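You operate a simulated robot arm through the tools that you are given. There is no shell and no other tool.

The job below is to be done with a simulated robot arm. You get a single attempt, and the scene is never put back.

Task
Put things in order on the table top. At the end: the white clothes peg from the table top stands where the orange syrup cup stood; the orange knob stopper stands where the white clothes peg stood; the purple medium cartridge stands on top of the blue care card; the orange syrup cup stands where the purple medium cartridge stood; whatever was shut is shut again. Leave all else as you found it, and nothing knocked over.

The check looks at the end state, three seconds after you hand in, the way a careful person would. Anything else that was tipped, shoved, dropped, spilled or broken makes it a failure. Lids that push on must go on centred and level and be pressed home; caps that screw on are set level and turned clockwise until they are tight.

Robot
A 7-joint arm with a two-finger parallel gripper, fixed in place. Base frame: the origin is at the foot of the arm, x ahead of it, y to its left, z up; the work surface is at about z = 0. Units: mm, rad, N and s.
With the tool pointing down near the work surface it reaches from about 220 to 580 mm from the base axis. Its first joint turns from -1.152 to 1.152 rad. Payload 2.5 kg.
The tool frame sits at the grasp point between the pads (the TCP): z along the fingers, y along the line on which they close. The tips reach 23 mm beyond it. Largest opening 94 mm; finger width 38, thickness 10; the body of the gripper, 54 by 96 mm, starts 39 mm behind the TCP.
Orientation is that of the tool frame in the base frame, as [roll, pitch, yaw] about the fixed x, y, z axes, in that order (R = Rz(yaw) Ry(pitch) Rx(roll)). With the fingers straight down and closing along the base's y, the tool's x points along the base's -x, its y along +y and its z along -z.

Tools
- The arm moves only by the tool arm_command. Its argument "plan" is a list of rows, each an object of numbers (a shift or turn left out is 0, a gripper value left out holds the last): "jaw": the opening in per cent of the stroke, from 0 (shut) to 100 (fully open); "tx", "ty", "tz": the shift along the tool's x, y, z in mm; "wx", "wy", "wz": the turn, a rotation vector about the tool's x, y, z in rad. In form: [{"jaw": .., "tx": .., "ty": .., "tz": .., "wx": .., "wy": .., "wz": ..}, ...]. A call has 1 to 20 rows; each row is the pose to reach, as a shift and turn from the pose commanded when the call began, along the tool's axes at that moment. Each row takes 0.2 s and may step no farther than 50 mm and 0.15 rad from the row before; otherwise, or with a gripper value out of range, the whole call is refused. A pose out of reach is approached as far as the arm can. The call stops where the force on the tool passes 40 N (or 10 N more than at its start, if that is more) or the arm is blocked; 0.2 s more then pass. Each finger travels about 108 mm/s and halts on what it meets, pressing with about 24 N; the grip force reading is that of the motor and also rises with nothing between the fingers. The clock runs only during rows and for 0.2 s after the last one: add rows that repeat a pose to give the fingers time. The reply holds the time, the measured pose of the TCP, the force on the tool along the base axes, the opening and the grip force, in the units named above and with some noise, with the torque about the TCP (base axes, N m) and any sound that the robot's microphone picked up, and new pictures: "show" is both (left out), scene, wrist or none.
- Cameras (640 x 400 px; columns grow to the right, rows downward): "scene" is fixed at [116.2, -404.7, 545.2]; the picture's right is [0.86, -0.51, 0.00], its down [-0.28, -0.48, -0.83] and it looks along [0.42, 0.71, -0.56] (base axes); focal length 313 px, centre (320, 200). "wrist" rides on the gripper at [86, 16, -75] in the tool frame; the picture's right is [-0.18, 0.98, 0.00], its down [-0.58, -0.11, -0.81] and it looks along [-0.79, -0.15, 0.59] (tool axes); focal length 243 px, centre (320, 200). There is no depth. A picture from a camera that has moved, and an enlarged one, comes with that camera's place and axes in the base frame and with its lens.
- enlarge(camera, box): a new picture of the part [left, top, right, bottom] of that camera's present view, enlarged. It takes no simulated time.
- hand_in(): hands the job in; it is judged then, once.

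Places have to be worked out from the pictures, the camera data and where the tool is seen. Open the gripper and draw the arm clear of the work before you hand the job in, unless the task says otherwise.

The tools are called after "Request:" as a command line: name --argument value ..., lists and objects as JSON in quotes. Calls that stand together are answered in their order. arm_command: Moves the arm, as the interface text tells. Its arguments: {"type":"object","properties":{"plan":{"type":"array","items":{"type":"object","properties":{"jaw":{"type":"number"},"tx":{"type":"number"},"ty":{"type":"number"},"tz":{"type":"number"},"wx":{"type":"number"},"wy":{"type":"number"},"wz":{"type":"number"}}}},"show":{"type":"string","enum":["both","scene","wrist","none"]}},"required":["plan"]} The other tools are called the same way: enlarge (camera, box) takes an enlarged picture of a part of a camera's view; hand_in () hands the job in.

At the start:

```text
t: 0.0
position: [351.6, -0.6, 331.6]
tool_rot: [-3.141, -0.001, 3.142]
wrist_force: [0.3, 1.0, -0.4]
ft_torque: [-0.03, 0.0, 0.02]
grip_width: 93.7
grip_force: 0.1
```

scene: 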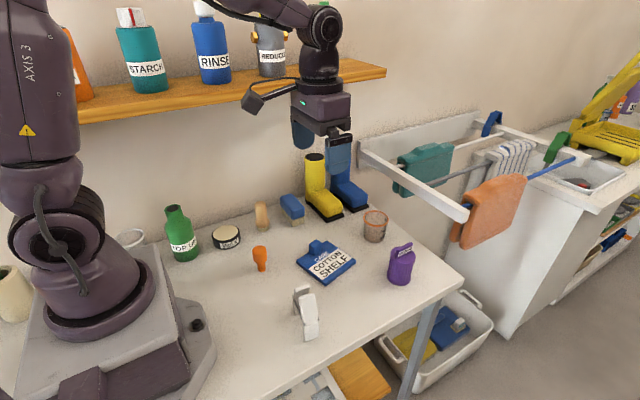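
wrist: 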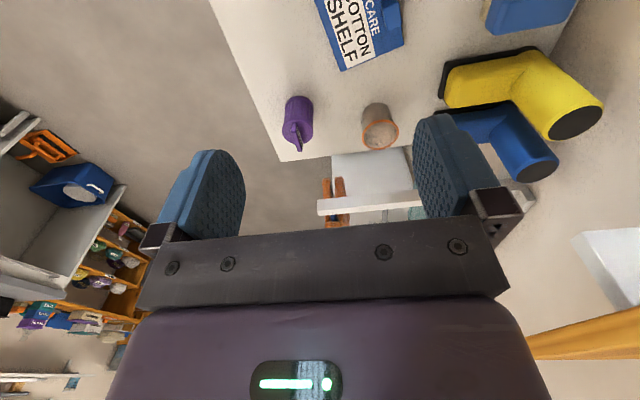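

I start by enlarging the table area of the scene view and the wrist view to identify the objects.

Request:
enlarge --camera "scene" --box '[230, 190, 440, 350]'

Request:
enlarge --camera "scene" --box '[110, 180, 310, 300]'

Request:
enlarge --camera "wrist" --box '[240, 0, 440, 170]'

```text
2.50 times, centred on (335, 270) of scene
camera zoom: at [116.2, -404.7, 545.2], right [0.86, -0.51, 0.0], down [-0.28, -0.48, -0.83], along [0.42, 0.71, -0.56], focal length 782 px, centre (282, 25)
```

zoom: 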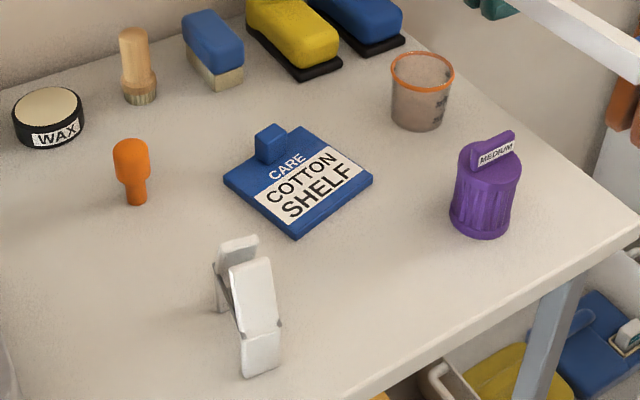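

```text
3.20 times, centred on (210, 240) of scene
camera zoom: at [116.2, -404.7, 545.2], right [0.86, -0.51, 0.0], down [-0.28, -0.48, -0.83], along [0.42, 0.71, -0.56], focal length 1001 px, centre (672, 72)
```

zoom: 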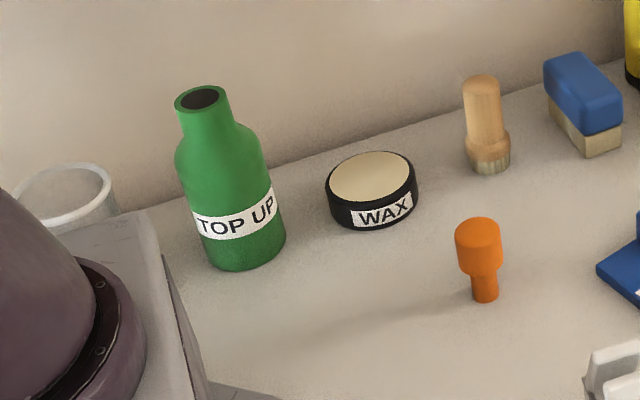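

```text
2.35 times, centred on (340, 85) of wrist
camera zoom: at [265.2, 17.1, 405.4], right [0.18, 0.98, 0.0], down [0.58, -0.11, 0.81], along [0.79, -0.15, -0.59], focal length 571 px, centre (273, 471)
```

zoom: 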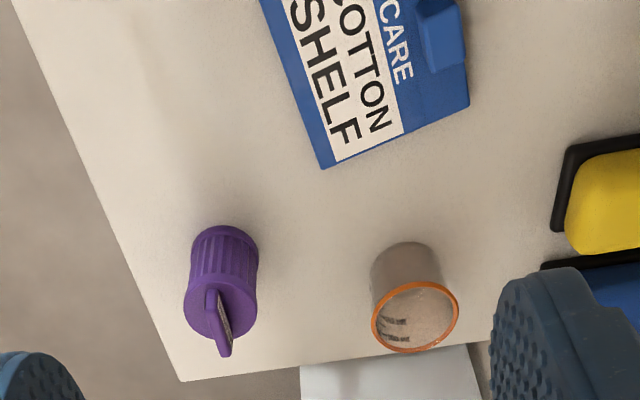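

The items look like: purple cartridge near (515,-70), cup near (552,66), peg near (278,-70), stopper near (261,105), card near (400,46). I zoom further for details on each of them.

Request:
enlarge --camera "scene" --box '[280, 275, 340, 350]'

Request:
enlarge --camera "scene" --box '[285, 225, 365, 290]'

Request:
enlarge --camera "scene" --box '[355, 200, 425, 295]'

Request:
enlarge --camera "wrist" --box '[340, 90, 420, 160]'

Request:
enlarge --camera "scene" --box '[235, 190, 295, 280]'

```text
5.33 times, centred on (310, 312) of scene
camera zoom: at [116.2, -404.7, 545.2], right [0.86, -0.51, 0.0], down [-0.28, -0.48, -0.83], along [0.42, 0.71, -0.56], focal length 1668 px, centre (373, -400)
```

zoom: 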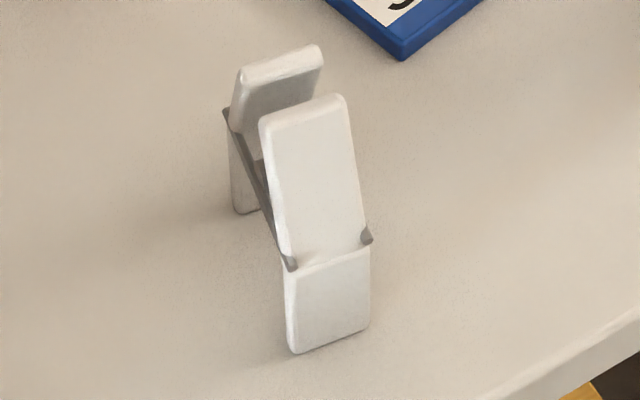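

```text
6.15 times, centred on (325, 258) of scene
camera zoom: at [116.2, -404.7, 545.2], right [0.86, -0.51, 0.0], down [-0.28, -0.48, -0.83], along [0.42, 0.71, -0.56], focal length 1925 px, centre (289, -154)
```

zoom: 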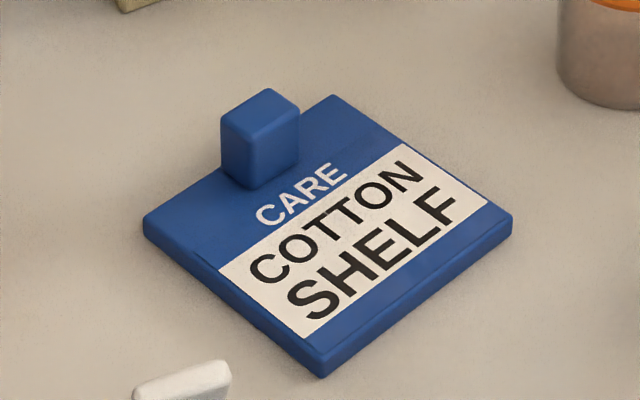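

```text
4.21 times, centred on (390, 248) of scene
camera zoom: at [116.2, -404.7, 545.2], right [0.86, -0.51, 0.0], down [-0.28, -0.48, -0.83], along [0.42, 0.71, -0.56], focal length 1317 px, centre (25, 0)
```

zoom: 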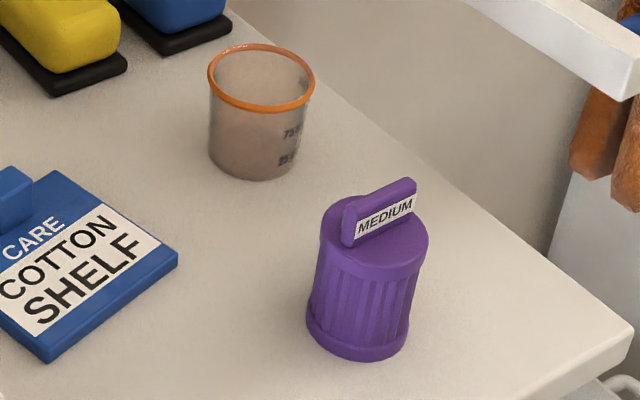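

```text
5.71 times, centred on (380, 125) of wrist
camera zoom: at [265.2, 17.1, 405.4], right [0.18, 0.98, 0.0], down [0.58, -0.11, 0.81], along [0.79, -0.15, -0.59], focal length 1386 px, centre (-23, 629)
```

zoom: 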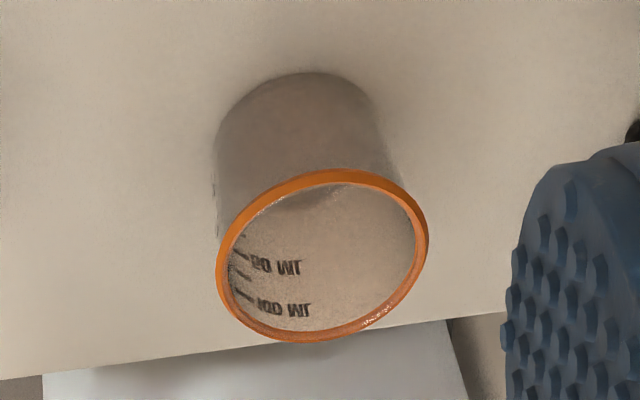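

```text
4.44 times, centred on (265, 235) of scene
camera zoom: at [116.2, -404.7, 545.2], right [0.86, -0.51, 0.0], down [-0.28, -0.48, -0.83], along [0.42, 0.71, -0.56], focal length 1390 px, centre (564, 44)
```

zoom: 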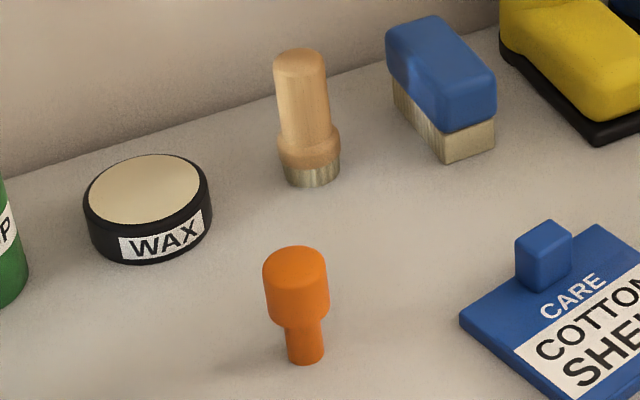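

The cup looks empty, the cartridge is a ~56 mm drum about 70 mm tall with a tab, and the card is a ~100 mm plate with a block near its back edge. I move above the cartridge at about (518,-71), z≈190, to refine its location with the wrist camera.

Request:
arm_command --plan '[{"jaw": 100, "tx": -30, "ty": -12, "tz": 24}, {"tx": -63, "ty": -25, "tz": 50}, {"tx": -97, "ty": -40, "tz": 80}, {"tx": -130, "ty": -55, "tz": 110}, {"tx": -155, "ty": -66, "tz": 130}, {"tx": -166, "ty": -70, "tz": 140}, {"tx": -166, "ty": -70, "tz": 140}]'

```text
t: 1.6
position: [517.5, -69.3, 193.1]
tool_rot: [3.14, 0.0, -3.14]
wrist_force: [0.0, -0.5, -0.5]
ft_torque: [0.0, 0.01, -0.01]
grip_width: 93.9
grip_force: 0.1
camera wrist: at [430.3, -52.9, 265.2], right [0.18, 0.98, 0.0], down [0.58, -0.11, 0.81], along [0.79, -0.15, -0.59], focal length 243 px, centre (320, 200)
```

scene: 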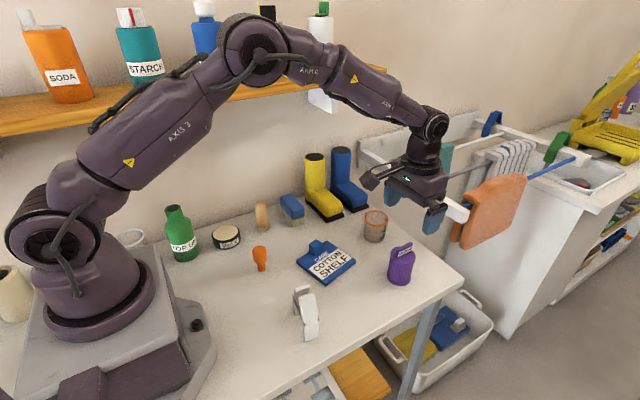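
wrist: 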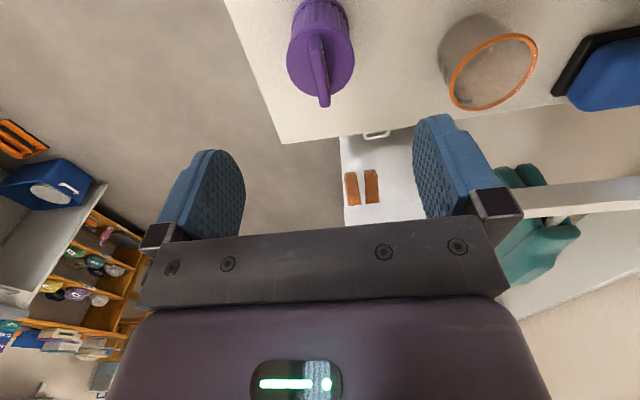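

The cartridge is visible at the top of the wrist view. I zoom on it to get its centre and the tab's direction.

Request:
enlarge --camera "wrist" --box '[260, 0, 380, 120]'

Request:
enlarge --camera "wrist" --box '[420, 0, 560, 130]'

```text
3.33 times, centred on (320, 60) of wrist
camera zoom: at [430.3, -52.9, 265.2], right [0.18, 0.98, 0.0], down [0.58, -0.11, 0.81], along [0.79, -0.15, -0.59], focal length 809 px, centre (320, 667)
```

zoom: 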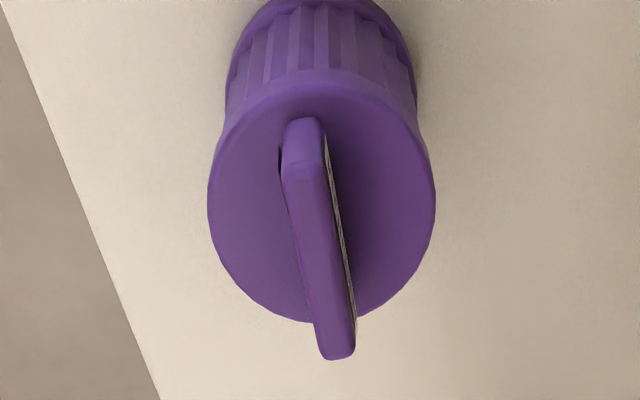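

```text
3.08 times, centred on (490, 65) of wrist
camera zoom: at [430.3, -52.9, 265.2], right [0.18, 0.98, 0.0], down [0.58, -0.11, 0.81], along [0.79, -0.15, -0.59], focal length 746 px, centre (-203, 615)
```

zoom: 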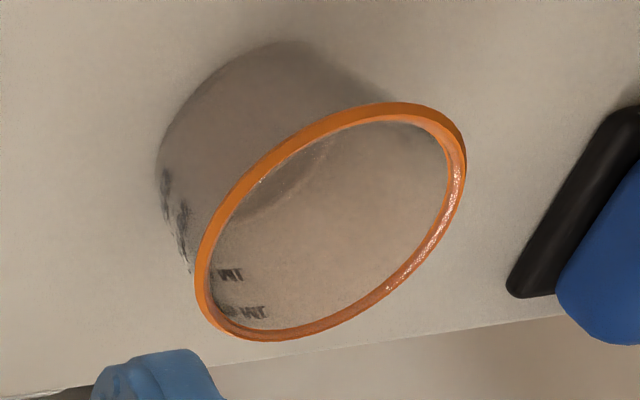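

The cartridge centre comes out near (517,-69), top disc about z≈65 and tab top about z≈88. I descend straight to z≈100 to check centring before going around it.

Request:
arm_command --plan '[{"jaw": 100, "tz": 35}, {"tz": 70}, {"tz": 93}, {"tz": 93}]'

```text
t: 2.6
position: [517.9, -68.2, 99.5]
tool_rot: [-3.141, -0.001, 3.14]
wrist_force: [-0.2, -0.3, 0.2]
ft_torque: [0.02, -0.03, -0.04]
grip_width: 94.0
grip_force: 0.0
camera wrist: at [430.9, -52.3, 172.7], right [0.18, 0.98, 0.0], down [0.58, -0.11, 0.81], along [0.79, -0.15, -0.59], focal length 243 px, centre (320, 200)
```

scene: 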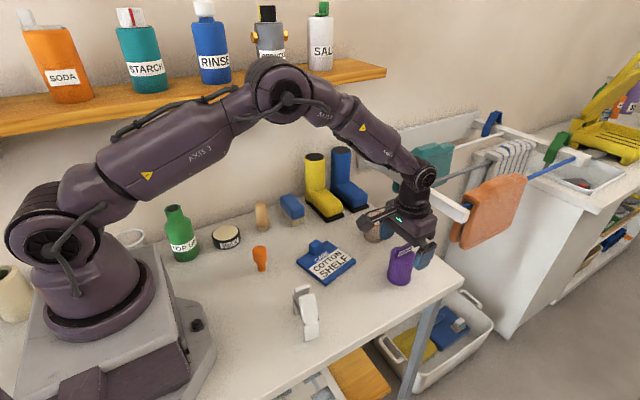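
wrist: 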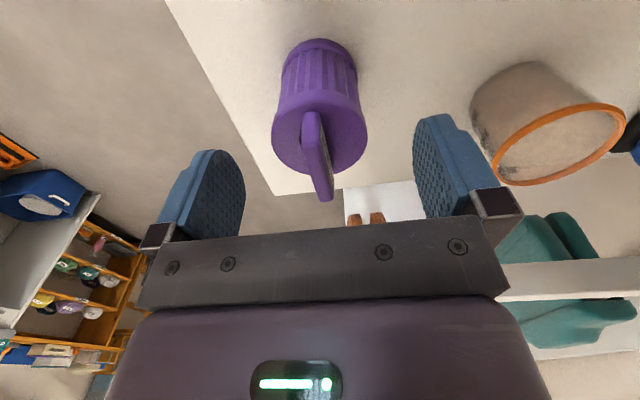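

Centred well in y; x centre is about 515 within a few mm. I descend to z≈60 around the cartridge without closing yet, to check the centring again.

Request:
arm_command --plan '[{"jaw": 100, "tx": 2, "ty": 0, "tz": 15}, {"tx": 2, "ty": 0, "tz": 30}, {"tx": 2, "ty": 0, "tz": 39}, {"tx": 2, "ty": 0, "tz": 39}]'

Request:
enlarge --camera "wrist" --box '[220, 60, 420, 260]'

Request:
enlarge --camera "scene" --box '[350, 200, 460, 300]'

```text
t: 3.6
position: [516.4, -70.4, 60.2]
tool_rot: [3.141, 0.0, -3.141]
wrist_force: [-1.3, 0.3, -0.3]
ft_torque: [0.0, -0.02, -0.03]
grip_width: 94.3
grip_force: 0.2
camera wrist: at [429.5, -53.4, 132.8], right [0.18, 0.98, 0.0], down [0.58, -0.11, 0.81], along [0.79, -0.15, -0.59], focal length 243 px, centre (320, 200)
```

scene: 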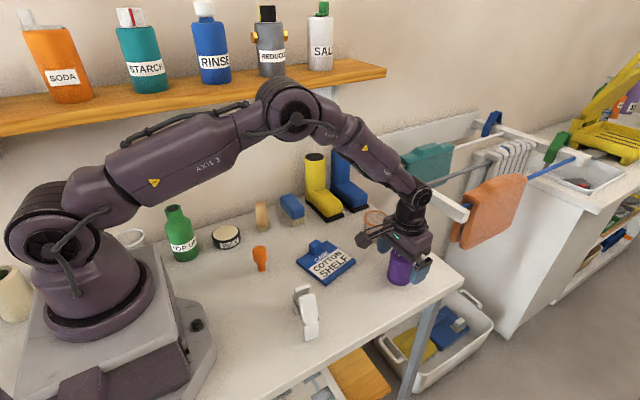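
wrist: 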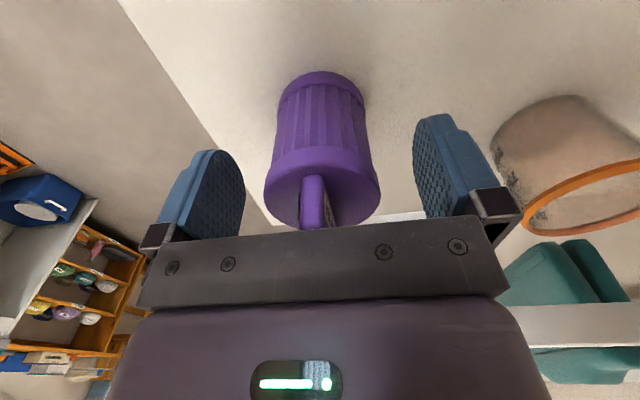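

```text
2.00 times, centred on (320, 160) of wrist
camera zoom: at [429.5, -53.4, 132.8], right [0.18, 0.98, 0.0], down [0.58, -0.11, 0.81], along [0.79, -0.15, -0.59], focal length 485 px, centre (320, 280)
```

zoom: 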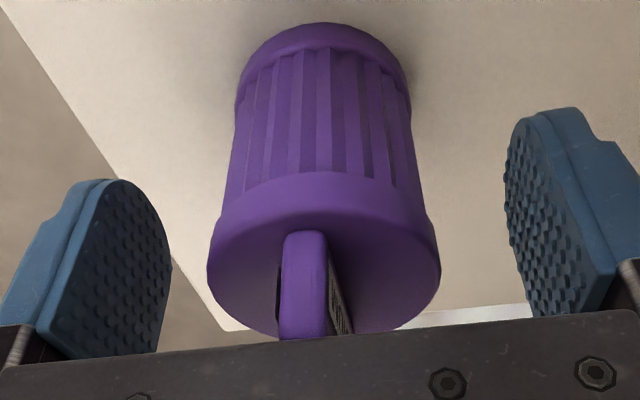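

```text
4.00 times, centred on (405, 250) of scene
camera zoom: at [116.2, -404.7, 545.2], right [0.86, -0.51, 0.0], down [-0.28, -0.48, -0.83], along [0.42, 0.71, -0.56], focal length 1251 px, centre (-20, 0)
```

zoom: 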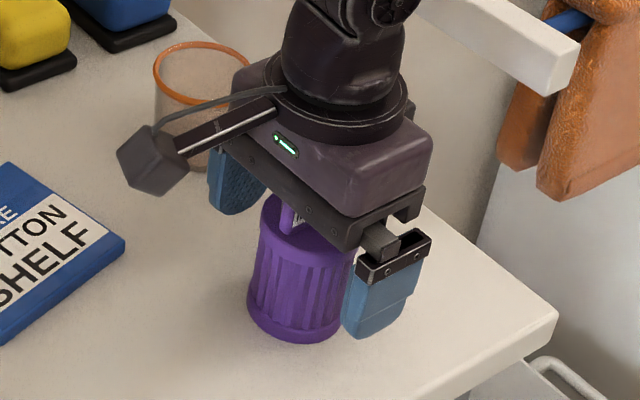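

The fingers straddle the cartridge evenly, TCP ≈ (515,-70,60). I close on it.

Request:
arm_command --plan '[{"jaw": 30}, {"jaw": 0}, {"jaw": 0}, {"jaw": 0}]'

```text
t: 4.6
position: [516.3, -69.9, 60.5]
tool_rot: [-3.141, 0.0, -3.14]
wrist_force: [0.2, -0.5, 0.3]
ft_torque: [0.02, 0.03, 0.0]
grip_width: 51.8
grip_force: 24.5
camera wrist: at [429.5, -53.3, 132.9], right [0.18, 0.98, 0.0], down [0.58, -0.11, 0.81], along [0.79, -0.15, -0.59], focal length 243 px, centre (320, 200)
```

scene: 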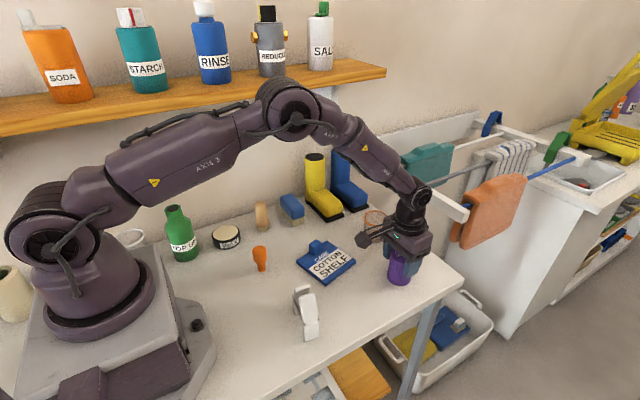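
wrist: 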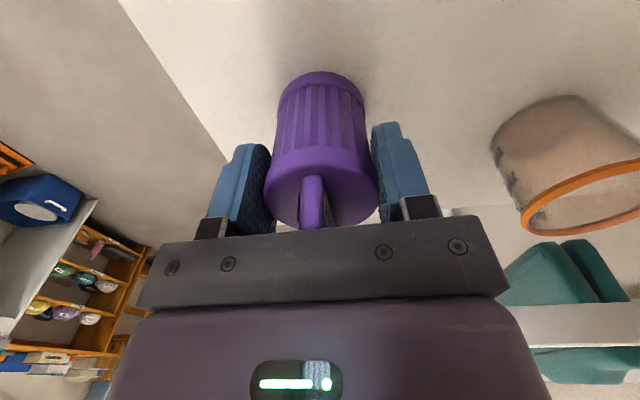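

Gripped at 51.8 mm. I lift the cartridge 90 mm and carry it over the card's free area at about (401,42), then look.

Request:
arm_command --plan '[{"jaw": 0, "tz": -15}, {"tz": -40}, {"tz": -70}, {"tz": -90}, {"tx": 25, "ty": 25, "tz": -90}, {"tx": 52, "ty": 51, "tz": -90}, {"tx": 80, "ty": 78, "tz": -90}, {"tx": 103, "ty": 100, "tz": -90}, {"tx": 114, "ty": 111.5, "tz": -90}, {"tx": 114, "ty": 111.5, "tz": -90}]'

Request:
enlarge --camera "wrist" --box '[200, 0, 460, 180]'

Request:
enlarge --camera "scene" --box '[270, 170, 400, 300]'

```text
t: 6.8
position: [401.8, 43.8, 151.2]
tool_rot: [-3.142, 0.001, -3.141]
wrist_force: [-0.6, 0.1, -0.2]
ft_torque: [0.0, 0.02, 0.02]
grip_width: 0.0
grip_force: 24.1
camera wrist: at [314.8, 60.8, 223.3], right [0.18, 0.98, 0.0], down [0.58, -0.11, 0.81], along [0.79, -0.15, -0.59], focal length 243 px, centre (320, 200)
```

scene: 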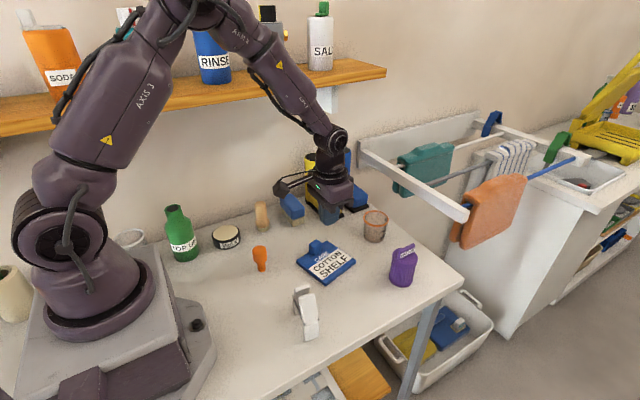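
wrist: 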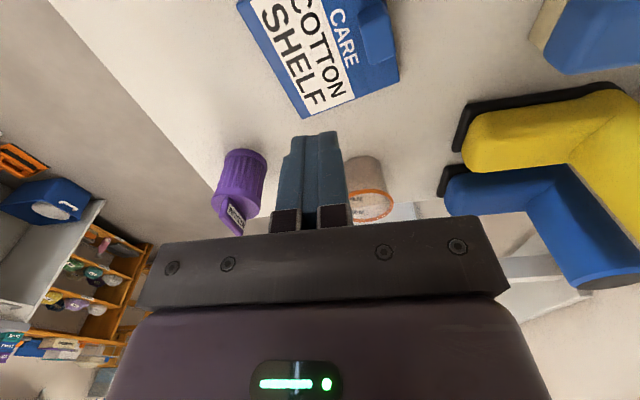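

```text
2.22 times, centred on (330, 90) of wrist
camera zoom: at [314.8, 60.8, 223.3], right [0.18, 0.98, 0.0], down [0.58, -0.11, 0.81], along [0.79, -0.15, -0.59], focal length 539 px, centre (298, 444)
```

zoom: 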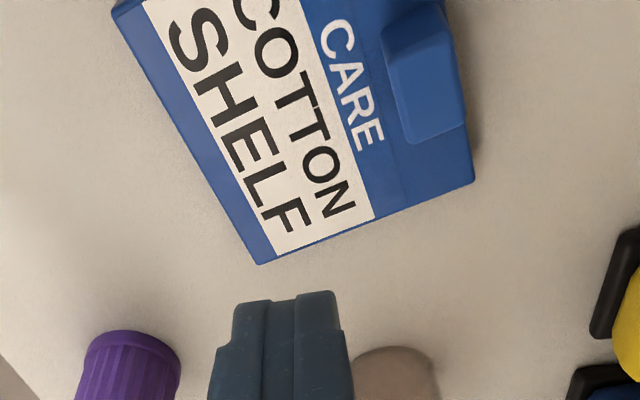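

```text
3.08 times, centred on (335, 235) of scene
camera zoom: at [116.1, -404.7, 545.2], right [0.86, -0.51, 0.0], down [-0.28, -0.48, -0.83], along [0.42, 0.71, -0.56], focal length 963 px, centre (274, 92)
```

zoom: 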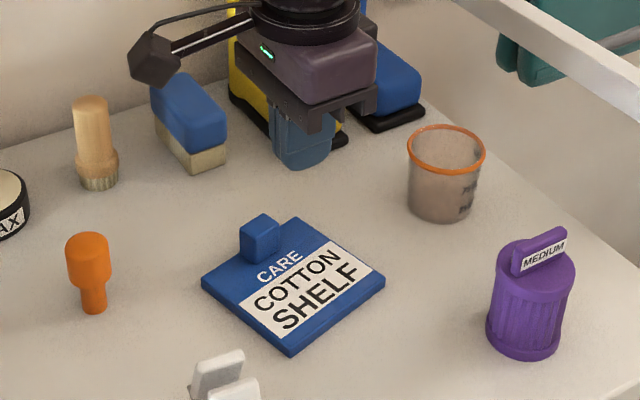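

The grip came up empty (width 0): the cartridge slipped out during the lift and remains standing near its old place. I check whether it moved using the same zoom box as before.

Request:
enlarge --camera "scene" --box '[355, 200, 425, 295]'

Request:
enlarge --camera "wrist" --box '[180, 130, 280, 250]'

```text
4.21 times, centred on (390, 248) of scene
camera zoom: at [116.1, -404.7, 545.2], right [0.86, -0.51, 0.0], down [-0.28, -0.48, -0.83], along [0.42, 0.71, -0.56], focal length 1317 px, centre (25, 0)
```

zoom: 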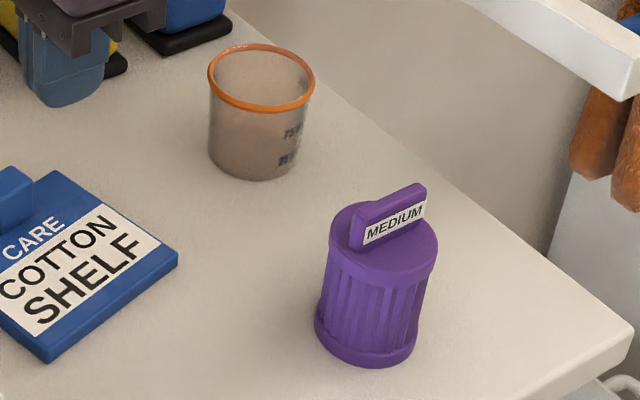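

```text
3.33 times, centred on (230, 190) of wrist
camera zoom: at [314.8, 60.8, 223.3], right [0.18, 0.98, 0.0], down [0.58, -0.11, 0.81], along [0.79, -0.15, -0.59], focal length 809 px, centre (620, 233)
```

zoom: 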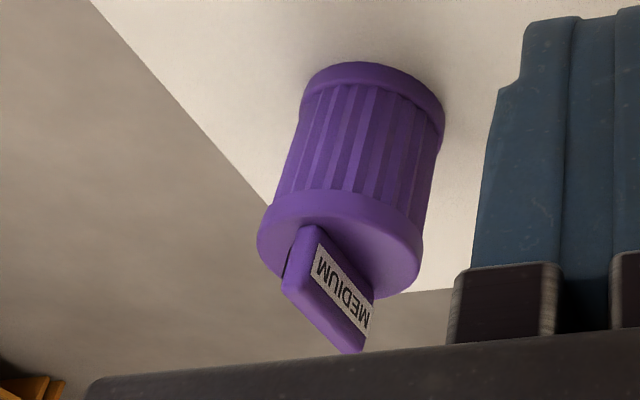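

The cartridge still stands, shifted roughly 7 mm toward -y. I record its original spot as (515,-69), go back above it with open jaws, and look at it again before a careful test lift.

Request:
arm_command --plan '[{"jaw": 50, "tz": -15}, {"jaw": 100, "tx": -25, "ty": -26, "tz": -35}, {"tx": -55, "ty": -56, "tz": -40}, {"tx": -85, "ty": -86, "tz": -40}, {"tx": -108, "ty": -110, "tz": -40}, {"tx": -115, "ty": -117, "tz": -40}, {"tx": -115, "ty": -117, "tz": -40}]'

Request:
enlarge --camera "wrist" --box '[260, 0, 380, 120]'

```text
t: 8.4
position: [517.4, -77.0, 190.2]
tool_rot: [-3.141, 0.001, 3.141]
wrist_force: [-1.4, 0.0, 0.5]
ft_torque: [0.0, 0.01, -0.01]
grip_width: 94.0
grip_force: 0.1
camera wrist: at [430.9, -59.8, 263.3], right [0.18, 0.98, 0.0], down [0.58, -0.11, 0.81], along [0.79, -0.15, -0.59], focal length 243 px, centre (320, 200)
```

scene: 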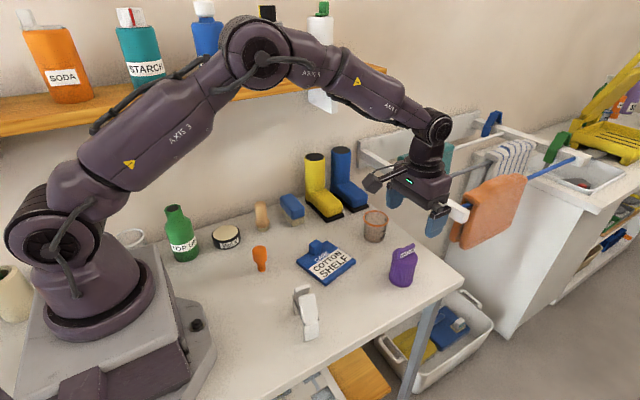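
wrist: 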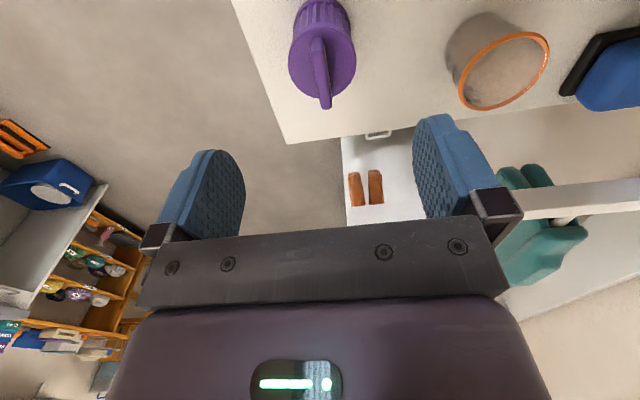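

```text
3.33 times, centred on (320, 60) of wrist
camera zoom: at [430.9, -59.8, 263.3], right [0.18, 0.98, 0.0], down [0.58, -0.11, 0.81], along [0.79, -0.15, -0.59], focal length 809 px, centre (320, 667)
```

zoom: 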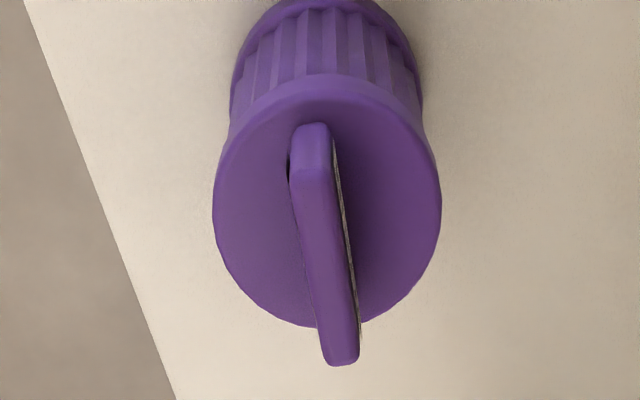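

The cartridge now sits at about (516,-74), and its tab runs almost exactly along x. The round body slipped, so I'll try gripping the flat tab: descend to z≈98 so the tips reach just above the disc, jaws partly open.

Request:
arm_command --plan '[{"jaw": 45, "tx": 0, "ty": 1, "tz": 35}, {"tx": 0, "ty": 1, "tz": 70}, {"tx": 0, "ty": 1, "tz": 92}, {"tx": 0, "ty": 1, "tz": 92}]'

Request:
enlarge --camera "wrist" --box '[240, 80, 400, 220]'

Request:
enlarge --camera "scene" --box '[355, 200, 455, 295]'

```text
t: 9.4
position: [516.3, -73.3, 97.8]
tool_rot: [-3.14, 0.001, -3.14]
wrist_force: [0.4, 0.1, -0.7]
ft_torque: [0.01, 0.0, 0.0]
grip_width: 42.5
grip_force: 0.1
camera wrist: at [429.4, -56.0, 171.7], right [0.18, 0.98, 0.0], down [0.58, -0.11, 0.81], along [0.79, -0.15, -0.59], focal length 243 px, centre (320, 200)
```

scene: 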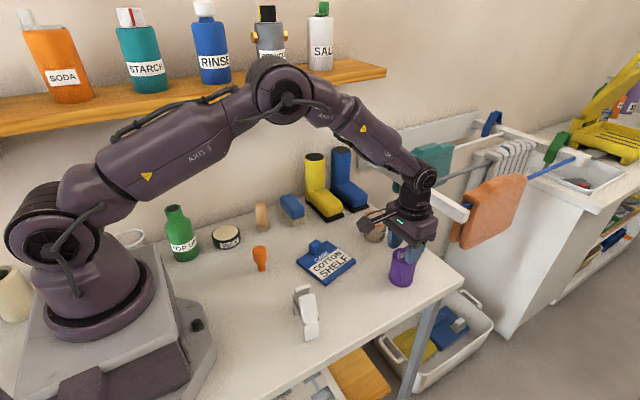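
wrist: 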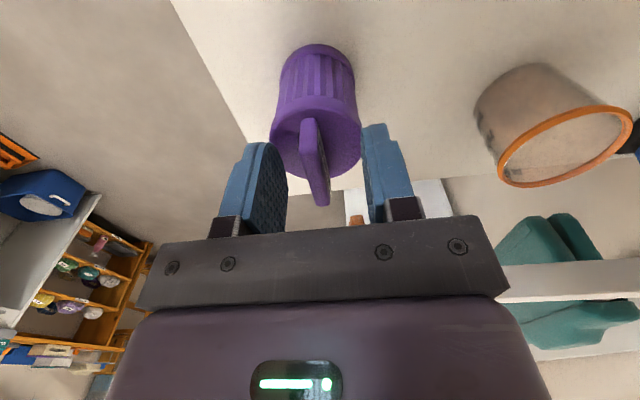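

```text
2.86 times, centred on (320, 150) of wrist
camera zoom: at [429.4, -56.0, 171.7], right [0.18, 0.98, 0.0], down [0.58, -0.11, 0.81], along [0.79, -0.15, -0.59], focal length 693 px, centre (320, 343)
```

zoom: 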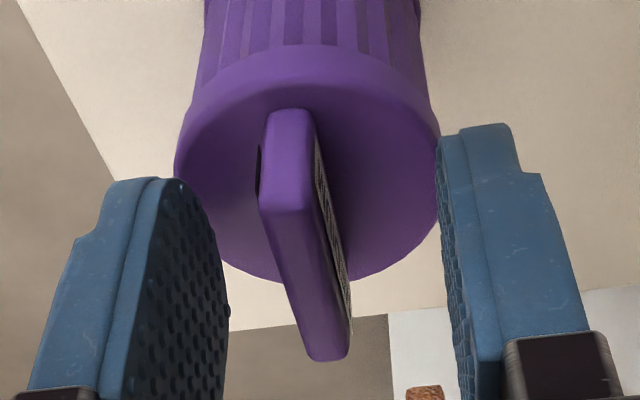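

```text
4.21 times, centred on (405, 248) of scene
camera zoom: at [116.2, -404.7, 545.2], right [0.86, -0.51, 0.0], down [-0.28, -0.48, -0.83], along [0.42, 0.71, -0.56], focal length 1317 px, centre (-38, 0)
```

zoom: 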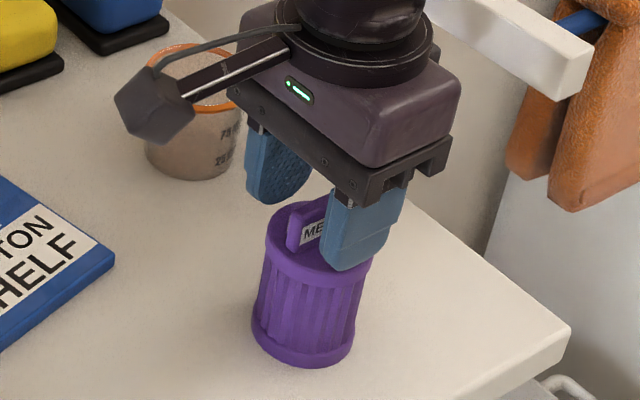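

The tab sits about 2 mm toward -y from the gripper's centre and is parallel to the pads. I shift by 2 mm and close on the tab, then lift only 3 mm to read the load.

Request:
arm_command --plan '[{"jaw": 45, "ty": -2, "tz": 2}, {"jaw": 45, "ty": -2, "tz": 2}, {"jaw": 0, "ty": -2, "tz": 2}, {"jaw": 0, "ty": -2, "tz": 2}, {"jaw": 0, "ty": -2, "tz": 2}, {"jaw": 0, "ty": -2, "tz": 2}]'

Request:
enlarge --camera "wrist" --box '[240, 80, 400, 220]'

```text
t: 10.8
position: [516.3, -74.3, 96.6]
tool_rot: [3.141, 0.0, 3.141]
wrist_force: [0.4, 0.7, 0.6]
ft_torque: [0.0, 0.0, 0.03]
grip_width: 8.5
grip_force: 24.0
camera wrist: at [429.5, -58.4, 169.6], right [0.18, 0.98, 0.0], down [0.58, -0.11, 0.81], along [0.79, -0.15, -0.59], focal length 243 px, centre (320, 200)
```

scene: 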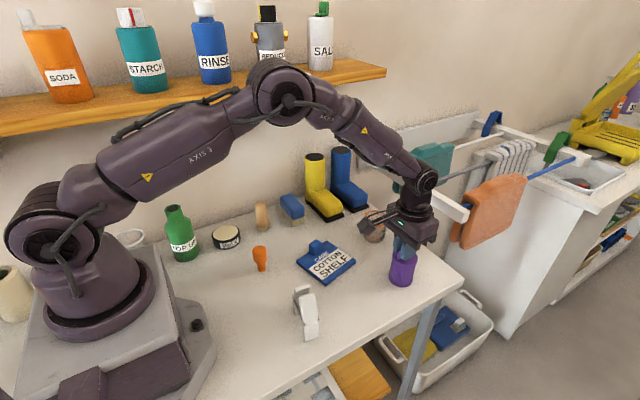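
wrist: 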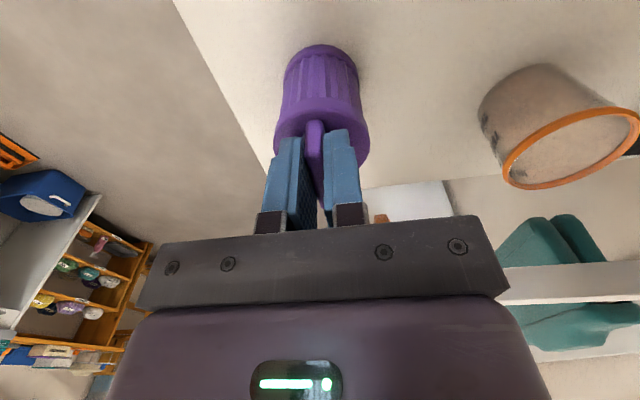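

```text
2.86 times, centred on (320, 150) of wrist
camera zoom: at [429.5, -58.4, 169.6], right [0.18, 0.98, 0.0], down [0.58, -0.11, 0.81], along [0.79, -0.15, -0.59], focal length 693 px, centre (320, 343)
```

zoom: 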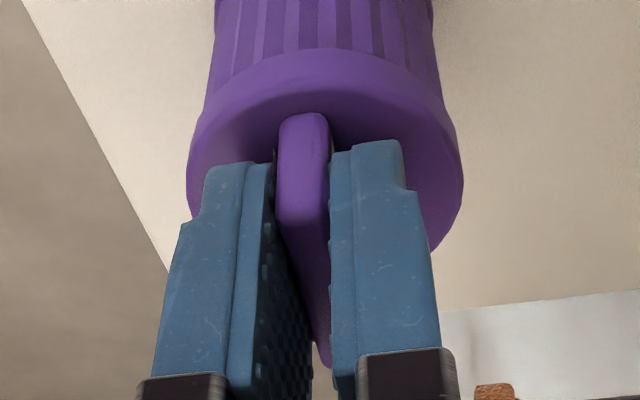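

The pads now hold the tab at 8.5 mm. I lift by 4 mm in small steps and read the force.

Request:
arm_command --plan '[{"jaw": 0, "tz": -1}, {"tz": -2}, {"tz": -3}, {"tz": -4}, {"tz": -4}]'

Request:
enlarge --camera "wrist" --box '[240, 20, 400, 220]'

```text
t: 12.0
position: [518.0, -76.1, 100.2]
tool_rot: [-3.141, 0.0, 3.141]
wrist_force: [0.0, -0.5, -0.6]
ft_torque: [0.01, -0.02, -0.03]
grip_width: 8.7
grip_force: 24.0
camera wrist: at [430.2, -59.2, 173.5], right [0.18, 0.98, 0.0], down [0.58, -0.11, 0.81], along [0.79, -0.15, -0.59], focal length 243 px, centre (320, 200)
```

scene: 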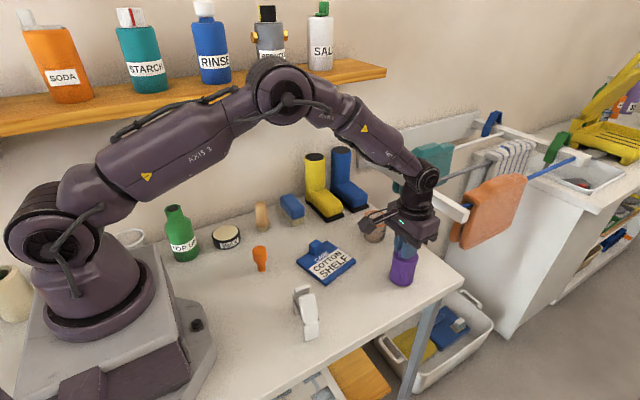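
wrist: 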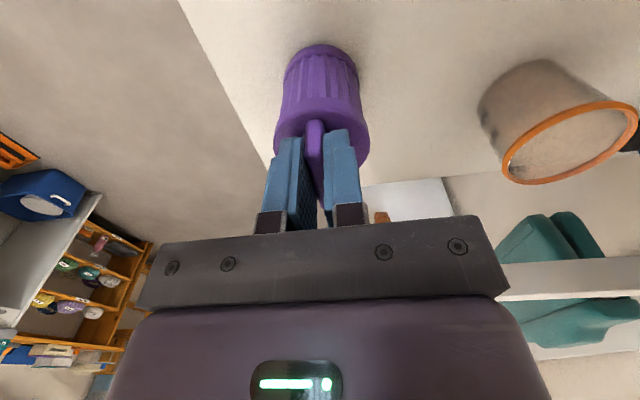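

```text
2.00 times, centred on (320, 120) of wrist
camera zoom: at [430.2, -59.2, 173.5], right [0.18, 0.98, 0.0], down [0.58, -0.11, 0.81], along [0.79, -0.15, -0.59], focal length 485 px, centre (320, 360)
```

zoom: 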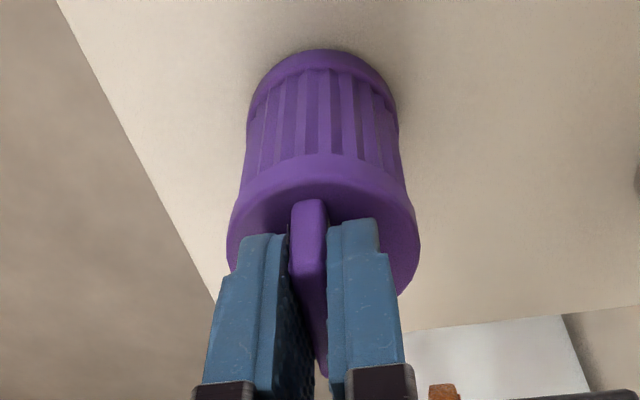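

The cartridge hangs securely from its tab (view relative to the gripper unchanged, light load). I lift further and carry it gently to above the card's free area, TCP (401,40.7).

Request:
arm_command --plan '[{"jaw": 0, "tz": -8}, {"tz": -20}, {"tz": -35}, {"tz": -50}, {"tz": -60}, {"tx": 8, "ty": 8, "tz": -60}, {"tx": 22, "ty": 22, "tz": -60}, {"tx": 39, "ty": 40, "tz": -60}, {"tx": 57, "ty": 58, "tz": -60}, {"tx": 75, "ty": 76, "tz": -60}, {"tx": 92, "ty": 94, "tz": -60}, {"tx": 105, "ty": 107, "tz": -60}, {"tx": 112, "ty": 114, "tz": -60}, {"tx": 115, "ty": 117.2, "tz": -60}, {"tx": 115, "ty": 117.2, "tz": -60}]'

Request:
enlarge --camera "wrist" --box '[200, 0, 460, 180]'

Request:
enlarge --camera "scene" --box '[270, 170, 400, 300]'

```text
t: 15.2
position: [402.5, 39.5, 160.9]
tool_rot: [-3.141, 0.0, 3.141]
wrist_force: [-0.7, -0.1, -1.5]
ft_torque: [0.04, 0.01, -0.02]
grip_width: 8.4
grip_force: 23.6
camera wrist: at [315.4, 57.1, 234.1], right [0.18, 0.98, 0.0], down [0.58, -0.11, 0.81], along [0.79, -0.15, -0.59], focal length 243 px, centre (320, 200)
```

scene: 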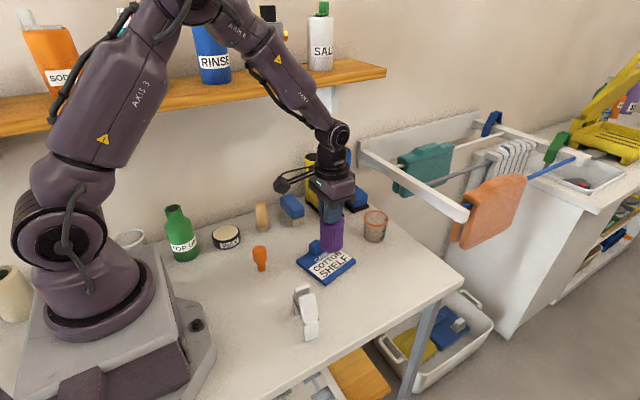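
wrist: 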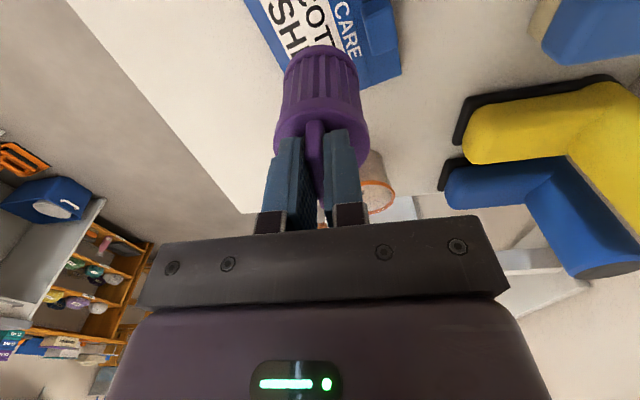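

```text
2.22 times, centred on (330, 90) of wrist
camera zoom: at [315.4, 57.1, 234.1], right [0.18, 0.98, 0.0], down [0.58, -0.11, 0.81], along [0.79, -0.15, -0.59], focal length 539 px, centre (298, 444)
```

zoom: 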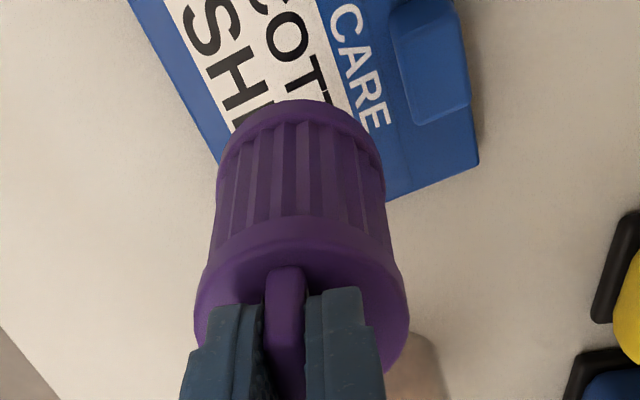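

```text
3.08 times, centred on (335, 235) of scene
camera zoom: at [116.2, -404.7, 545.2], right [0.86, -0.51, 0.0], down [-0.28, -0.48, -0.83], along [0.42, 0.71, -0.56], focal length 963 px, centre (274, 92)
```

zoom: 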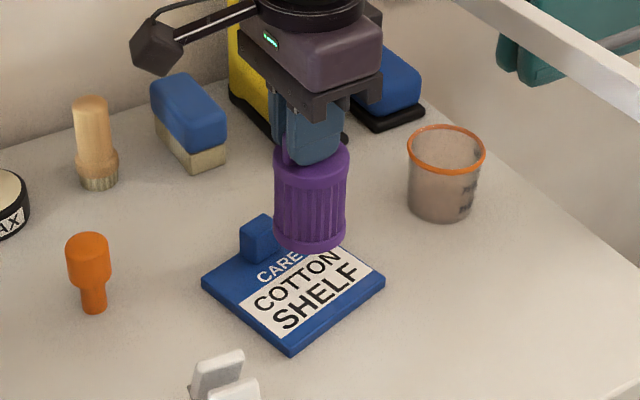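

The cartridge hangs upright over the free area, in front of the block. I descend to about 3 mm above the card and look.

Request:
arm_command --plan '[{"jaw": 0, "tz": 10}, {"tz": 25}, {"tz": 40}, {"tz": 50}, {"tz": 53}, {"tz": 53}]'

Request:
enlarge --camera "scene" --box '[280, 200, 380, 290]'

Request:
enlarge --camera "wrist" --box '[200, 0, 460, 180]'

```text
t: 16.6
position: [400.5, 41.3, 106.4]
tool_rot: [-3.141, 0.001, -3.141]
wrist_force: [-0.3, 0.1, 0.5]
ft_torque: [0.0, 0.01, -0.01]
grip_width: 8.3
grip_force: 23.8
camera wrist: at [315.0, 57.3, 180.5], right [0.18, 0.98, 0.0], down [0.58, -0.11, 0.81], along [0.79, -0.15, -0.59], focal length 243 px, centre (320, 200)
```

scene: 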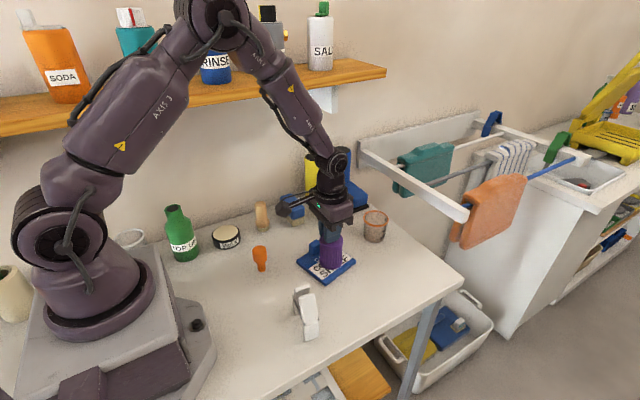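
wrist: 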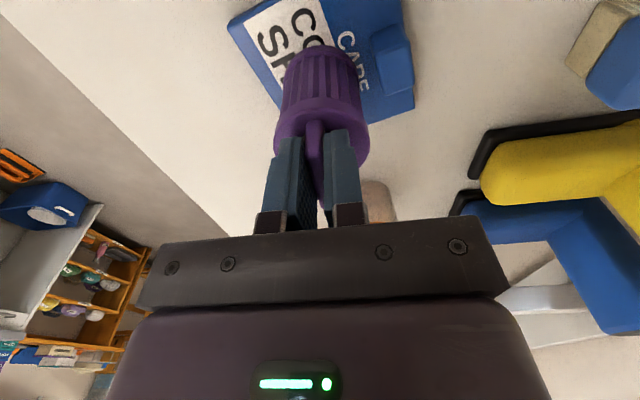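

```text
4.44 times, centred on (330, 245) of scene
camera zoom: at [116.2, -404.7, 545.2], right [0.86, -0.51, 0.0], down [-0.28, -0.48, -0.83], along [0.42, 0.71, -0.56], focal length 1390 px, centre (276, 0)
```

zoom: 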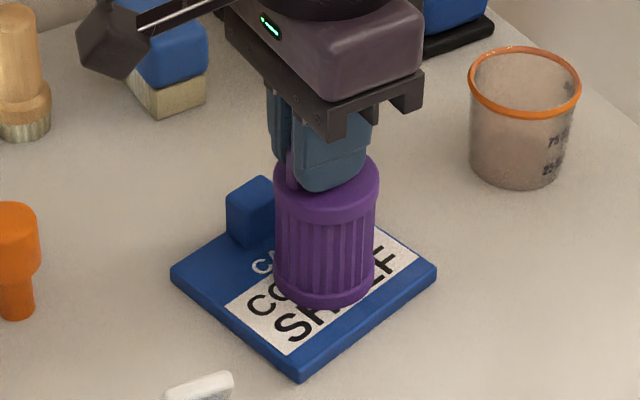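

```text
2.22 times, centred on (330, 90) of wrist
camera zoom: at [315.0, 57.3, 180.5], right [0.18, 0.98, 0.0], down [0.58, -0.11, 0.81], along [0.79, -0.15, -0.59], focal length 539 px, centre (298, 444)
```

zoom: 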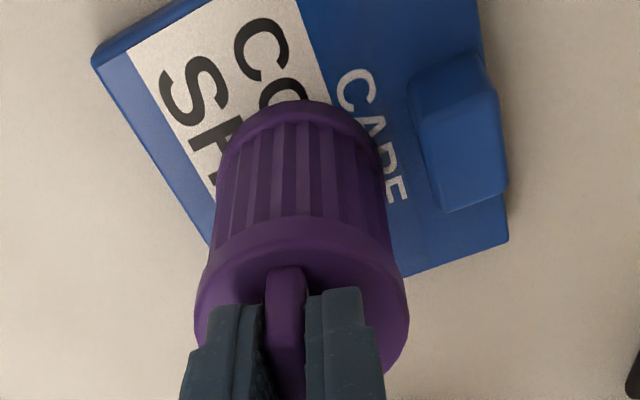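

Placement looks right: clear of the block and about 10+ mm inside the front edge. I lower in 1 mm steps to contact.

Request:
arm_command --plan '[{"jaw": 0, "tz": 1}, {"tz": 2}, {"tz": 3}, {"tz": 3}]' --show "none"

```text
t: 17.6
position: [402.6, 40.7, 104.3]
tool_rot: [-3.141, 0.003, 3.141]
wrist_force: [1.3, -1.0, 21.0]
ft_torque: [-0.04, -0.19, 0.0]
grip_width: 8.4
grip_force: 23.8
```

Contact: 21 N at z≈104. I back off 0.6 mm to relieve the pressure and read again.

Request:
arm_command --plan '[{"jaw": 0, "tz": -0.6}, {"tz": -0.6}]'

Request:
enlarge --camera "scene" --box '[280, 200, 380, 290]'

```text
t: 18.2
position: [402.9, 40.3, 104.6]
tool_rot: [-3.141, 0.003, -3.141]
wrist_force: [4.7, -0.6, 13.7]
ft_torque: [-0.03, -0.63, -0.05]
grip_width: 8.6
grip_force: 23.9
camera wrist: at [315.7, 57.5, 177.9], right [0.18, 0.98, 0.0], down [0.58, -0.11, 0.81], along [0.79, -0.15, -0.59], focal length 243 px, centre (320, 200)
```

scene: 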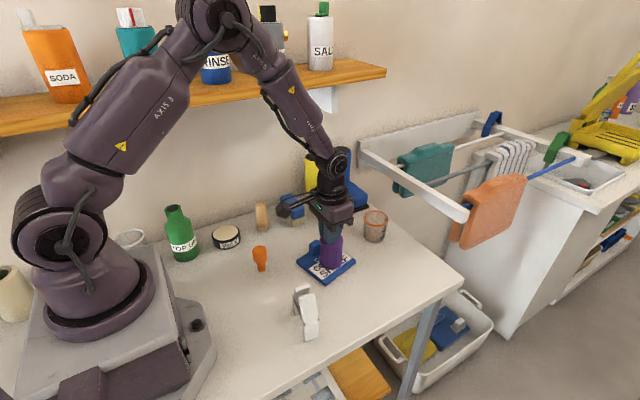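
wrist: 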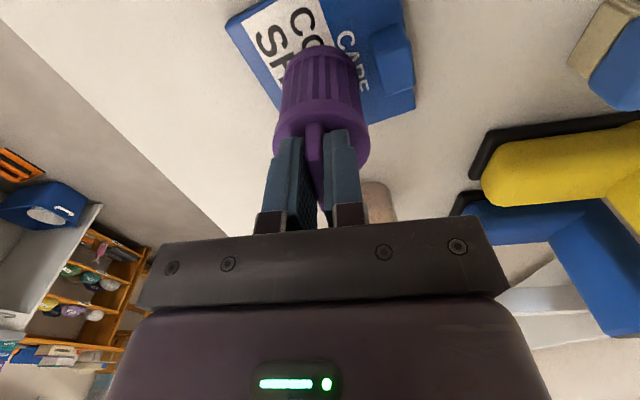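

```text
4.44 times, centred on (330, 245) of scene
camera zoom: at [116.1, -404.7, 545.2], right [0.86, -0.51, 0.0], down [-0.28, -0.48, -0.83], along [0.42, 0.71, -0.56], focal length 1390 px, centre (276, 0)
```

zoom: 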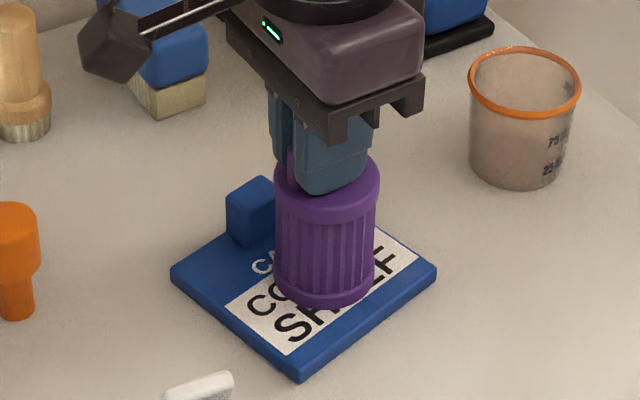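

Force is down to 14 N; I raise another 0.8 mm before opening so the release is soft.

Request:
arm_command --plan '[{"jaw": 0, "tz": -0.8}, {"tz": -0.8}]' --show "none"

```text
t: 18.8
position: [401.9, 41.1, 105.0]
tool_rot: [3.14, -0.003, 3.141]
wrist_force: [2.7, -0.5, 8.7]
ft_torque: [0.05, -0.47, -0.09]
grip_width: 8.5
grip_force: 24.4
```

Still about 9 N; one more 0.7 mm up, then I open slowly.

Request:
arm_command --plan '[{"jaw": 0, "tz": -0.7}, {"tz": -0.7}]' --show "none"

```text
t: 19.4
position: [399.2, 40.0, 105.0]
tool_rot: [3.139, -0.004, -3.139]
wrist_force: [-0.3, 0.7, 1.7]
ft_torque: [0.02, -0.11, 0.01]
grip_width: 8.5
grip_force: 23.7
```

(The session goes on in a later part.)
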